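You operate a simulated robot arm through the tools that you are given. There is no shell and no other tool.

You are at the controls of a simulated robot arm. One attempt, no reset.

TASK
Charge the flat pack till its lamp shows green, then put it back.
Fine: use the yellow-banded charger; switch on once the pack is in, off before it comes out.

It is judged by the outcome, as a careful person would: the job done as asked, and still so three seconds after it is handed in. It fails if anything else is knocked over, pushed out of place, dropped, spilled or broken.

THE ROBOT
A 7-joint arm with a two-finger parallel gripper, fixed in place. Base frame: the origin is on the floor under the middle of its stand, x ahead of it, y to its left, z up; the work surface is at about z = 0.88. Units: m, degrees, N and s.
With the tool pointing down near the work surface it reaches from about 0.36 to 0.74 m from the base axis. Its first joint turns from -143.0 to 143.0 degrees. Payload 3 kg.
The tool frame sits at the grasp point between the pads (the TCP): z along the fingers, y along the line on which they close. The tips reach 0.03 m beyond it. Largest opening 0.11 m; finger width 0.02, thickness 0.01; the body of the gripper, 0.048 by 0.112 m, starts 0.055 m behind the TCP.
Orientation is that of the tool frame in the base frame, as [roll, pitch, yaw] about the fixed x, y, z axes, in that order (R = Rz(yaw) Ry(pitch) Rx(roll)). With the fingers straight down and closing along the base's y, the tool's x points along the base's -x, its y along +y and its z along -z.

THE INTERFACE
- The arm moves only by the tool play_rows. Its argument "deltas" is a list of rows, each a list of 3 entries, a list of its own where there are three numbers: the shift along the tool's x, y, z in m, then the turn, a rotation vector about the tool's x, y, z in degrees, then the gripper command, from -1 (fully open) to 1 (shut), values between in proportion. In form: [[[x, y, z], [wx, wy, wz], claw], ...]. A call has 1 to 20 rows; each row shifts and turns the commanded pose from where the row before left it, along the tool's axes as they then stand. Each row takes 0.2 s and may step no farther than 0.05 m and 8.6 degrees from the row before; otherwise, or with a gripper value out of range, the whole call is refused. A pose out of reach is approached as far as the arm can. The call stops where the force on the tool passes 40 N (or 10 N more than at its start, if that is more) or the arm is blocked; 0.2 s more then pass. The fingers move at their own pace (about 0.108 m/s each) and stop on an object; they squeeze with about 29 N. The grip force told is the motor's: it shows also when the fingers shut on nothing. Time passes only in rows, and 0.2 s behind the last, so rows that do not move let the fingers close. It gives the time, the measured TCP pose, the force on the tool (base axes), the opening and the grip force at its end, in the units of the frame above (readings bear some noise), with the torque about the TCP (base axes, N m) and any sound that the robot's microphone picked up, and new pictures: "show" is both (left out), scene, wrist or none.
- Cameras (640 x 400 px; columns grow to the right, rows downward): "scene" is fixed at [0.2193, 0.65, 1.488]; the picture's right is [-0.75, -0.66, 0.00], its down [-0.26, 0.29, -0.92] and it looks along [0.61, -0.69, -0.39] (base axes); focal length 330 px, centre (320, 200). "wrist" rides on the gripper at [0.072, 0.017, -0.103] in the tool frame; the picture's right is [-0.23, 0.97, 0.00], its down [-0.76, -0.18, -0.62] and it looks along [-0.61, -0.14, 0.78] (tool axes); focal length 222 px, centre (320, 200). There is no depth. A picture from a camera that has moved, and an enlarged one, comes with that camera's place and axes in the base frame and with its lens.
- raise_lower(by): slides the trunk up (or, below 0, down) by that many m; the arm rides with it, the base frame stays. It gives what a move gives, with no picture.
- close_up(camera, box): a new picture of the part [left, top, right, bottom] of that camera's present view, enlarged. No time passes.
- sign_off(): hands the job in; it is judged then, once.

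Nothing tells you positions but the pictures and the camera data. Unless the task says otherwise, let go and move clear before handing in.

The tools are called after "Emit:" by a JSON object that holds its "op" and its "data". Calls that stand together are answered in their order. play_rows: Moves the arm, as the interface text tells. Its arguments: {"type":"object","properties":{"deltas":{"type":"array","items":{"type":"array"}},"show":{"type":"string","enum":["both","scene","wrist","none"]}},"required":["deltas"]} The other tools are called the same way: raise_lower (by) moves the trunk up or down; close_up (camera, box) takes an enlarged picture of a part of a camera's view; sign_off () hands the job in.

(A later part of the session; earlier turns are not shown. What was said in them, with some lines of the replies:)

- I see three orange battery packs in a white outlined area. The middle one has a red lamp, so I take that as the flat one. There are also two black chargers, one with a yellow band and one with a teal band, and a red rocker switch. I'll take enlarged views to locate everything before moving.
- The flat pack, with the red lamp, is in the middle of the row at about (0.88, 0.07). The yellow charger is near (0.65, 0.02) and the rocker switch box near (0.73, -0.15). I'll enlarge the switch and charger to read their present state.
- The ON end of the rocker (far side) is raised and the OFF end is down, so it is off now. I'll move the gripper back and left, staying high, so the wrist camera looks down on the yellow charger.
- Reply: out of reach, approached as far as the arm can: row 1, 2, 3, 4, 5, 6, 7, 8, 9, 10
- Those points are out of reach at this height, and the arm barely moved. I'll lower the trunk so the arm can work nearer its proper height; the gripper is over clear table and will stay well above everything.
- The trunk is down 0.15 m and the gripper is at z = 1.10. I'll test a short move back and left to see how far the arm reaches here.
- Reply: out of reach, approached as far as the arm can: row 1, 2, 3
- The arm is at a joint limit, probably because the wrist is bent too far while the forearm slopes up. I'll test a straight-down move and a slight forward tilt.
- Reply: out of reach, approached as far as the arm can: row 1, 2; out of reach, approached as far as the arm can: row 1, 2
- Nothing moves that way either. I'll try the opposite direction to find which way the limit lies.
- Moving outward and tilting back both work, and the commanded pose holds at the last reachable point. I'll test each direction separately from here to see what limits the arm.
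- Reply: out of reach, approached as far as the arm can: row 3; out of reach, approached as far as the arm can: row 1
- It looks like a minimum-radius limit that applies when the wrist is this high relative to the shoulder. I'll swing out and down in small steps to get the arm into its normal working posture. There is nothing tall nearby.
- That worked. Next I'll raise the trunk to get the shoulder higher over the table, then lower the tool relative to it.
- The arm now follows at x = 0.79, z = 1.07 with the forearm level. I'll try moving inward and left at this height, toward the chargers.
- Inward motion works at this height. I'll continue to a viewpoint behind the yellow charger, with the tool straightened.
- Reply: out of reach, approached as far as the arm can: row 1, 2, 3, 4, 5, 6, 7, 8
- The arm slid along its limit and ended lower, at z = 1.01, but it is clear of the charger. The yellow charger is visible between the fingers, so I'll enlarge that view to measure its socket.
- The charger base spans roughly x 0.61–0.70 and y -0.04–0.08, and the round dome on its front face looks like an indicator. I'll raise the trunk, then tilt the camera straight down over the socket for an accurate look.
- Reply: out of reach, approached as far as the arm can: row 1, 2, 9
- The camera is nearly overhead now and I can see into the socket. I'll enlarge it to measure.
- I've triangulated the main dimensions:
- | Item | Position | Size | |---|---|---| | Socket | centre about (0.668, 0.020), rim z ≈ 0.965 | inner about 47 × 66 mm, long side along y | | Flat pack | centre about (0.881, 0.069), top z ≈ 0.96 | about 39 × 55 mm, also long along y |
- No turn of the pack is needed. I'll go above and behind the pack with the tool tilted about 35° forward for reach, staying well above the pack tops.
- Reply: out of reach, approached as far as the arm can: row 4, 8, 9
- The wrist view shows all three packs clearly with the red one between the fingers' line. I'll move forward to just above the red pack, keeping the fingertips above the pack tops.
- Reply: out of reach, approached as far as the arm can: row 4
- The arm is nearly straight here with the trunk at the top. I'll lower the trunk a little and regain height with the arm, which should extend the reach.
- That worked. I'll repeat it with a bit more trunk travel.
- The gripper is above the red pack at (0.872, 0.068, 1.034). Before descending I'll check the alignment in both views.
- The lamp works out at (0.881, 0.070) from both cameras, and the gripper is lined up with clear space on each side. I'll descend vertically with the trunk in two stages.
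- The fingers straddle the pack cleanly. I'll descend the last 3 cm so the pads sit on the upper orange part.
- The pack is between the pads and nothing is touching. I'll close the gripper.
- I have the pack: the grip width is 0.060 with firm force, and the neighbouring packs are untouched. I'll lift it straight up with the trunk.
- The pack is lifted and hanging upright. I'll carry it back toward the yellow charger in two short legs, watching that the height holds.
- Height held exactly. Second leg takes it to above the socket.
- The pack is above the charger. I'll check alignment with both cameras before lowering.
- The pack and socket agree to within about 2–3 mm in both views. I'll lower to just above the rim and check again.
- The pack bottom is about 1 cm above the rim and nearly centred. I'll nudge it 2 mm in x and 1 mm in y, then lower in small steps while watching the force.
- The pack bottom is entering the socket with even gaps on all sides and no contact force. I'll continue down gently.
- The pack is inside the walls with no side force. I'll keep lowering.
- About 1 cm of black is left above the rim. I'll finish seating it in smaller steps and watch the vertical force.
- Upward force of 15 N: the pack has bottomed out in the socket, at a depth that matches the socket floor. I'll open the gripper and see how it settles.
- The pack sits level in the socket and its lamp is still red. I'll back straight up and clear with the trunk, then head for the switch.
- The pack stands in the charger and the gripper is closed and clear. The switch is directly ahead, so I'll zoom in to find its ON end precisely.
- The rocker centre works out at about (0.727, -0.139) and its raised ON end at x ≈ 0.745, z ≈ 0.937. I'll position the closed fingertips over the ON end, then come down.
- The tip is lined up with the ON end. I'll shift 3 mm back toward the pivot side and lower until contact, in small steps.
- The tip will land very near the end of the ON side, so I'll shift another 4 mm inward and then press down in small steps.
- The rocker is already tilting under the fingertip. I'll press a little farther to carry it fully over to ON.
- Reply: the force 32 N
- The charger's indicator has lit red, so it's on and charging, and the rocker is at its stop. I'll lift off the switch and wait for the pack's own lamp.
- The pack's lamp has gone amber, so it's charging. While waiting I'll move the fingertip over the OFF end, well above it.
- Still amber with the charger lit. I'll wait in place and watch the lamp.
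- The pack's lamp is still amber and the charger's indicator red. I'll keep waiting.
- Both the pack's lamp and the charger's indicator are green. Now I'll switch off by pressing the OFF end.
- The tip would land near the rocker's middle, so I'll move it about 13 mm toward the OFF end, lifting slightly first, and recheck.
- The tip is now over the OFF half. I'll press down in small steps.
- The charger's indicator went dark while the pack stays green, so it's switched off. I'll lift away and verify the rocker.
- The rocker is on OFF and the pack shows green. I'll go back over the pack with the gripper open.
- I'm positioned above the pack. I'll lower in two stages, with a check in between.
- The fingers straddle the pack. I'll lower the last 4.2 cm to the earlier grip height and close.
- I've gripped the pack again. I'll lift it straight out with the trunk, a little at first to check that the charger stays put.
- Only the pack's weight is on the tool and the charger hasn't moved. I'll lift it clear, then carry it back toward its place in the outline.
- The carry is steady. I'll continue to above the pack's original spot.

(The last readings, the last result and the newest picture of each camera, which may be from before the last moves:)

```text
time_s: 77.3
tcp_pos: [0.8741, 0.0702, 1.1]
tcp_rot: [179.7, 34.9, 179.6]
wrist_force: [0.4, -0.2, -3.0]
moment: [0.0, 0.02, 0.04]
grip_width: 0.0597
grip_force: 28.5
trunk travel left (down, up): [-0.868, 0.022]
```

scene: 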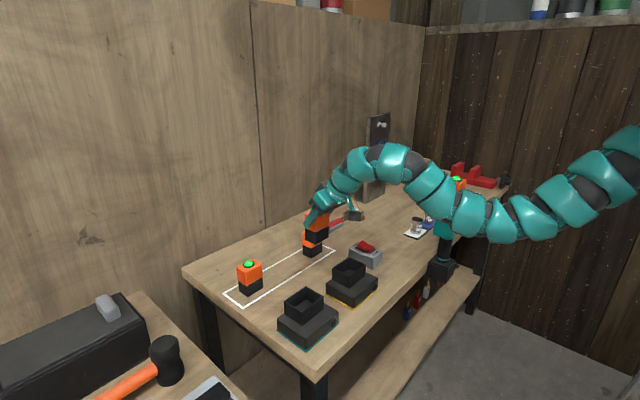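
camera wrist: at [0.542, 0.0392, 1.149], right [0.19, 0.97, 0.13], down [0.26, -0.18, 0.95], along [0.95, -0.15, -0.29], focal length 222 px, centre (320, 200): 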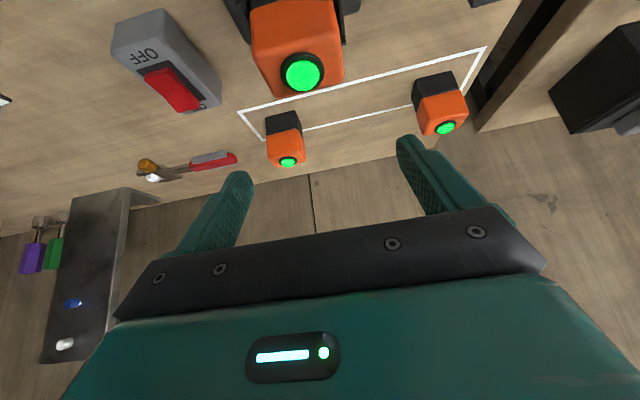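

I'm over the original spot. I'll trim about 1–2 mm and lower with the trunk to just above the table.

Emit:
{"op": "play_rows", "data": {"deltas": [[[0.0012, -0.001, -0.0009], [0, 0, 0], 1], [[0, 0, 0], [0, 0, 0], 1]], "show": "none"}}

Emit:
{"op": "raise_lower", "data": {"by": -0.11}}

Emit:
{"op": "close_up", "data": {"camera": "scene", "box": [225, 210, 345, 310]}}

Emit:
{"op": "close_up", "data": {"camera": "wrist", "box": [40, 0, 640, 260]}}

```text
time_s: 77.9
tcp_pos: [0.8724, 0.0683, 1.0982]
tcp_rot: [179.7, 35.0, 179.5]
wrist_force: [0.7, 0.2, -3.6]
moment: [0.02, 0.04, 0.01]
grip_width: 0.0596
grip_force: 29.3
trunk travel left (down, up): [-0.868, 0.022]
```

```text
time_s: 79.3
tcp_pos: [0.8727, 0.0678, 0.9885]
tcp_rot: [179.7, 35.0, 179.6]
wrist_force: [0.3, -0.2, -2.9]
moment: [0.0, 0.01, -0.02]
grip_width: 0.0599
grip_force: 28.6
trunk travel left (down, up): [-0.758, 0.132]
```

```text
4.00 times, centred on (285, 260) of scene
camera zoom: at [0.2193, 0.65, 1.488], right [-0.75, -0.66, 0.0], down [-0.26, 0.29, -0.92], along [0.61, -0.69, -0.39], focal length 1321 px, centre (460, -40)
```

zoom: 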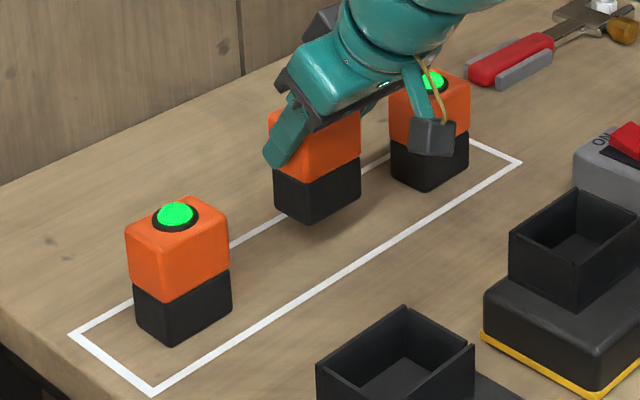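

```text
1.07 times, centred on (340, 130) of wrist (not enlarged: the box is as wide or as high as the picture)
camera zoom: at [0.7531, 0.0859, 1.0302], right [0.19, 0.97, 0.13], down [0.26, -0.18, 0.95], along [0.95, -0.15, -0.29], focal length 237 px, centre (299, 275)
```

zoom: 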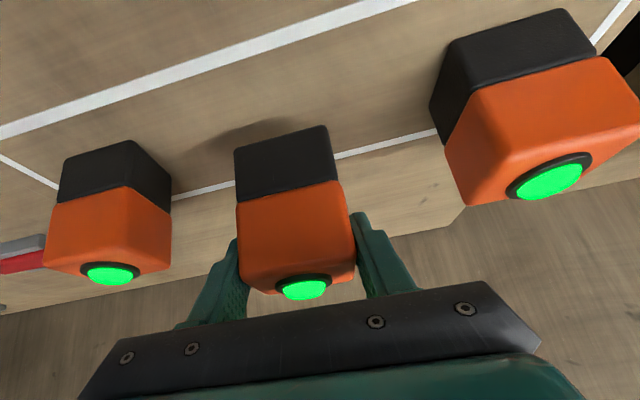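

The pack is about 3 cm above its spot, in line with its neighbours. I'll lower most of that, then finish in small steps until contact.

Emit:
{"op": "raise_lower", "data": {"by": -0.026}}

Emit:
{"op": "play_rows", "data": {"deltas": [[[0.0009, 0, 0.0012], [0, 0, 0], 1], [[0.0009, 0, 0.0012], [0, 0, 0], 1], [[0, 0, 0], [0, 0, 0], 1]], "show": "none"}}

```text
time_s: 80.1
tcp_pos: [0.8724, 0.0684, 0.9628]
tcp_rot: [179.8, 35.0, 179.6]
wrist_force: [-0.1, -0.5, -3.0]
moment: [0.01, 0.03, -0.01]
grip_width: 0.0598
grip_force: 28.8
trunk travel left (down, up): [-0.732, 0.158]
```

```text
time_s: 80.9
tcp_pos: [0.8723, 0.0678, 0.959]
tcp_rot: [179.6, 35.1, 179.6]
wrist_force: [0.1, 0.1, -2.5]
moment: [0.02, 0.02, 0.0]
grip_width: 0.0601
grip_force: 28.9
trunk travel left (down, up): [-0.732, 0.158]
```

There's no contact yet, so I'll go another couple of millimetres.

Emit:
{"op": "play_rows", "data": {"deltas": [[[0.0006, 0, 0.0008], [0, 0, 0], 1], [[0.0006, 0, 0.0008], [0, 0, 0], 1], [[0, 0, 0], [0, 0, 0], 1]], "show": "none"}}

Emit:
{"op": "close_up", "data": {"camera": "scene", "box": [230, 205, 340, 295]}}

```text
time_s: 81.7
tcp_pos: [0.8713, 0.0679, 0.957]
tcp_rot: [179.7, 35.1, 179.6]
wrist_force: [-0.1, -0.1, -3.4]
moment: [0.0, 0.01, 0.0]
grip_width: 0.0598
grip_force: 28.9
trunk travel left (down, up): [-0.732, 0.158]
```

```text
4.44 times, centred on (285, 250) of scene
camera zoom: at [0.2193, 0.65, 1.488], right [-0.75, -0.66, 0.0], down [-0.26, 0.29, -0.92], along [0.61, -0.69, -0.39], focal length 1468 px, centre (476, -22)
```

zoom: 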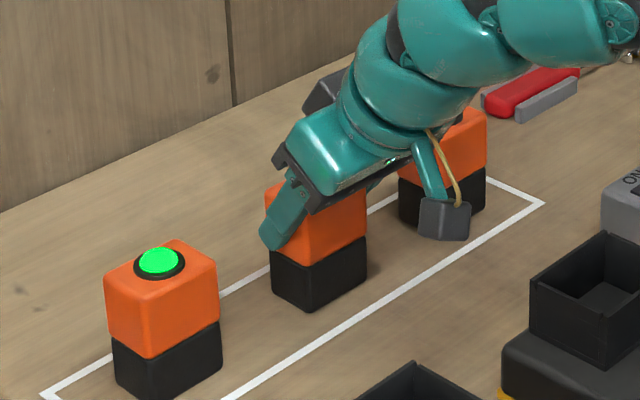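

Still only the pack's weight on the tool. I'll continue in 1 mm steps.

Emit:
{"op": "play_rows", "data": {"deltas": [[[0.0006, 0, 0.0008], [0, 0, 0], 1], [[0.0006, 0, 0.0008], [0, 0, 0], 1], [[0, 0, 0], [0, 0, 0], 1]], "show": "none"}}

```text
time_s: 82.5
tcp_pos: [0.8719, 0.0681, 0.9562]
tcp_rot: [179.7, 35.2, 179.5]
wrist_force: [-0.3, 1.5, 3.5]
moment: [-0.03, 0.07, 0.02]
grip_width: 0.0598
grip_force: 29.3
trunk travel left (down, up): [-0.732, 0.158]
```

The force changed sign, so the pack is standing on the table. I'll open the gripper evenly and check.

Emit:
{"op": "play_rows", "data": {"deltas": [[[0, 0, 0], [0, 0, 0], -0.3], [[0, 0, 0], [0, 0, 0], -0.8], [[0, 0, 0], [0, 0, 0], -0.8], [[0, 0, 0], [0, 0, 0], -0.8]], "show": "none"}}

Emit:
{"op": "close_up", "data": {"camera": "scene", "box": [230, 205, 340, 295]}}

Emit:
{"op": "close_up", "data": {"camera": "wrist", "box": [140, 0, 560, 260]}}

```text
time_s: 83.5
tcp_pos: [0.8719, 0.0681, 0.9553]
tcp_rot: [179.7, 35.0, 179.6]
wrist_force: [0.4, 0.2, -0.1]
moment: [-0.01, 0.02, 0.0]
grip_width: 0.099
grip_force: 0.0
trunk travel left (down, up): [-0.732, 0.158]
```

```text
4.44 times, centred on (285, 250) of scene
camera zoom: at [0.2193, 0.65, 1.488], right [-0.75, -0.66, 0.0], down [-0.26, 0.29, -0.92], along [0.61, -0.69, -0.39], focal length 1468 px, centre (476, -22)
```

zoom: 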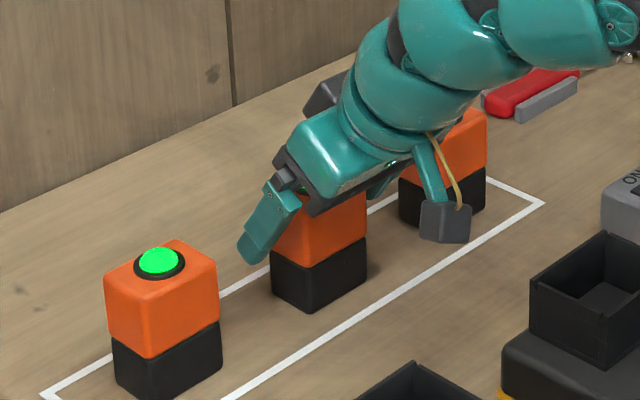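

```text
1.52 times, centred on (350, 130) of wrist
camera zoom: at [0.7525, 0.0861, 0.9967], right [0.19, 0.97, 0.13], down [0.26, -0.18, 0.95], along [0.95, -0.15, -0.29], focal length 338 px, centre (274, 307)
```

zoom: 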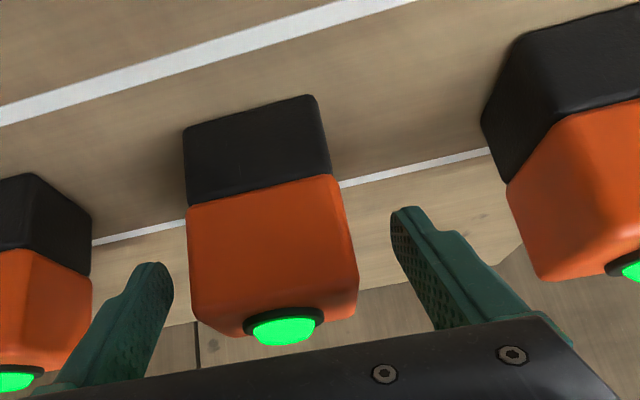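

Released: the pack is standing on its spot with a green lamp and clear gaps to the fingers. I'll rise straight up with the trunk until well clear.

Emit:
{"op": "raise_lower", "data": {"by": 0.13}}

Emit:
{"op": "play_rows", "data": {"deltas": [[[0.0164, -0.0045, -0.0115], [0, 0, 0], -0.8], [[0.0164, -0.0045, -0.0115], [0, 0, 0], -0.8], [[0.0164, -0.0045, -0.0115], [0, 0, 0], -0.8], [[0.0164, -0.0045, -0.0115], [0, 0, 0], -0.8], [[0, 0, 0], [0, 0, 0], -0.8]], "show": "both"}}

Emit:
{"op": "close_up", "data": {"camera": "scene", "box": [210, 215, 400, 355]}}

```text
time_s: 85.0
tcp_pos: [0.8718, 0.0684, 1.0857]
tcp_rot: [179.7, 35.2, 179.5]
wrist_force: [0.2, 0.3, -0.3]
moment: [0.04, -0.02, -0.01]
grip_width: 0.0988
grip_force: 0.1
trunk travel left (down, up): [-0.862, 0.028]
```

```text
time_s: 86.2
tcp_pos: [0.7917, 0.0501, 1.0835]
tcp_rot: [179.7, 35.1, 179.6]
wrist_force: [-0.1, 0.0, -0.1]
moment: [-0.01, -0.02, 0.0]
grip_width: 0.0992
grip_force: 0.1
trunk travel left (down, up): [-0.862, 0.028]
camera wrist: at [0.6721, 0.068, 1.1253], right [0.19, 0.97, 0.13], down [0.26, -0.18, 0.95], along [0.95, -0.14, -0.29], focal length 222 px, centre (320, 200)
```

scene: 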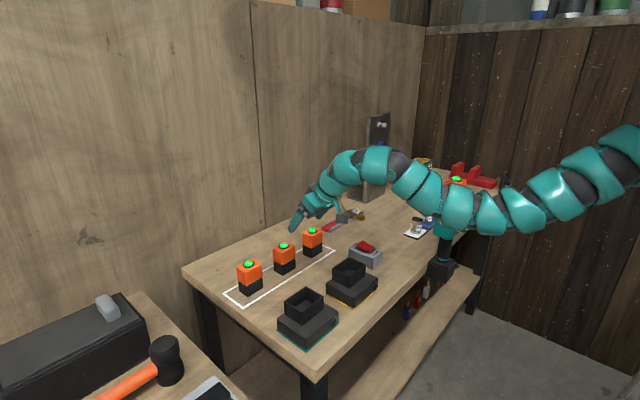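
wrist: 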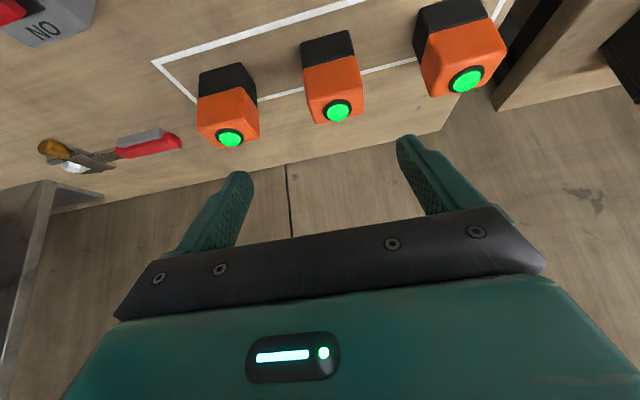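

```text
2.86 times, centred on (305, 285) of scene
camera zoom: at [0.2193, 0.65, 1.488], right [-0.75, -0.66, 0.0], down [-0.26, 0.29, -0.92], along [0.61, -0.69, -0.39], focal length 944 px, centre (363, -43)
```

zoom: 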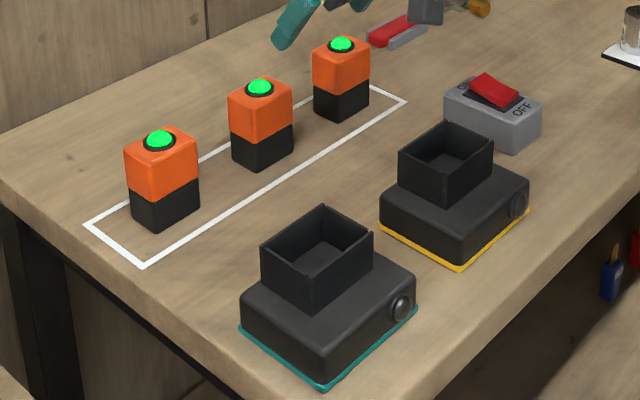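

All three packs stand in the outline with green lamps, and the charged one is back on its original spot. The switch is off, both chargers are dark and where they were, and the gripper is open and clear. I'm handing it in.

Emit:
{"op": "sign_off", "data": {}}

```text
The job is handed in.
```

The flat pack is charged and back in its original spot in the white outline, with its lamp showing green.

I charged it in the yellow-banded charger. I switched on once the pack was seated and off before lifting it out, and it took about 10 seconds to go from red through amber to green.

In the last pictures before hand-in, the other two packs, both chargers and the switch were where they started. Nothing was knocked over, and the gripper was open and clear.
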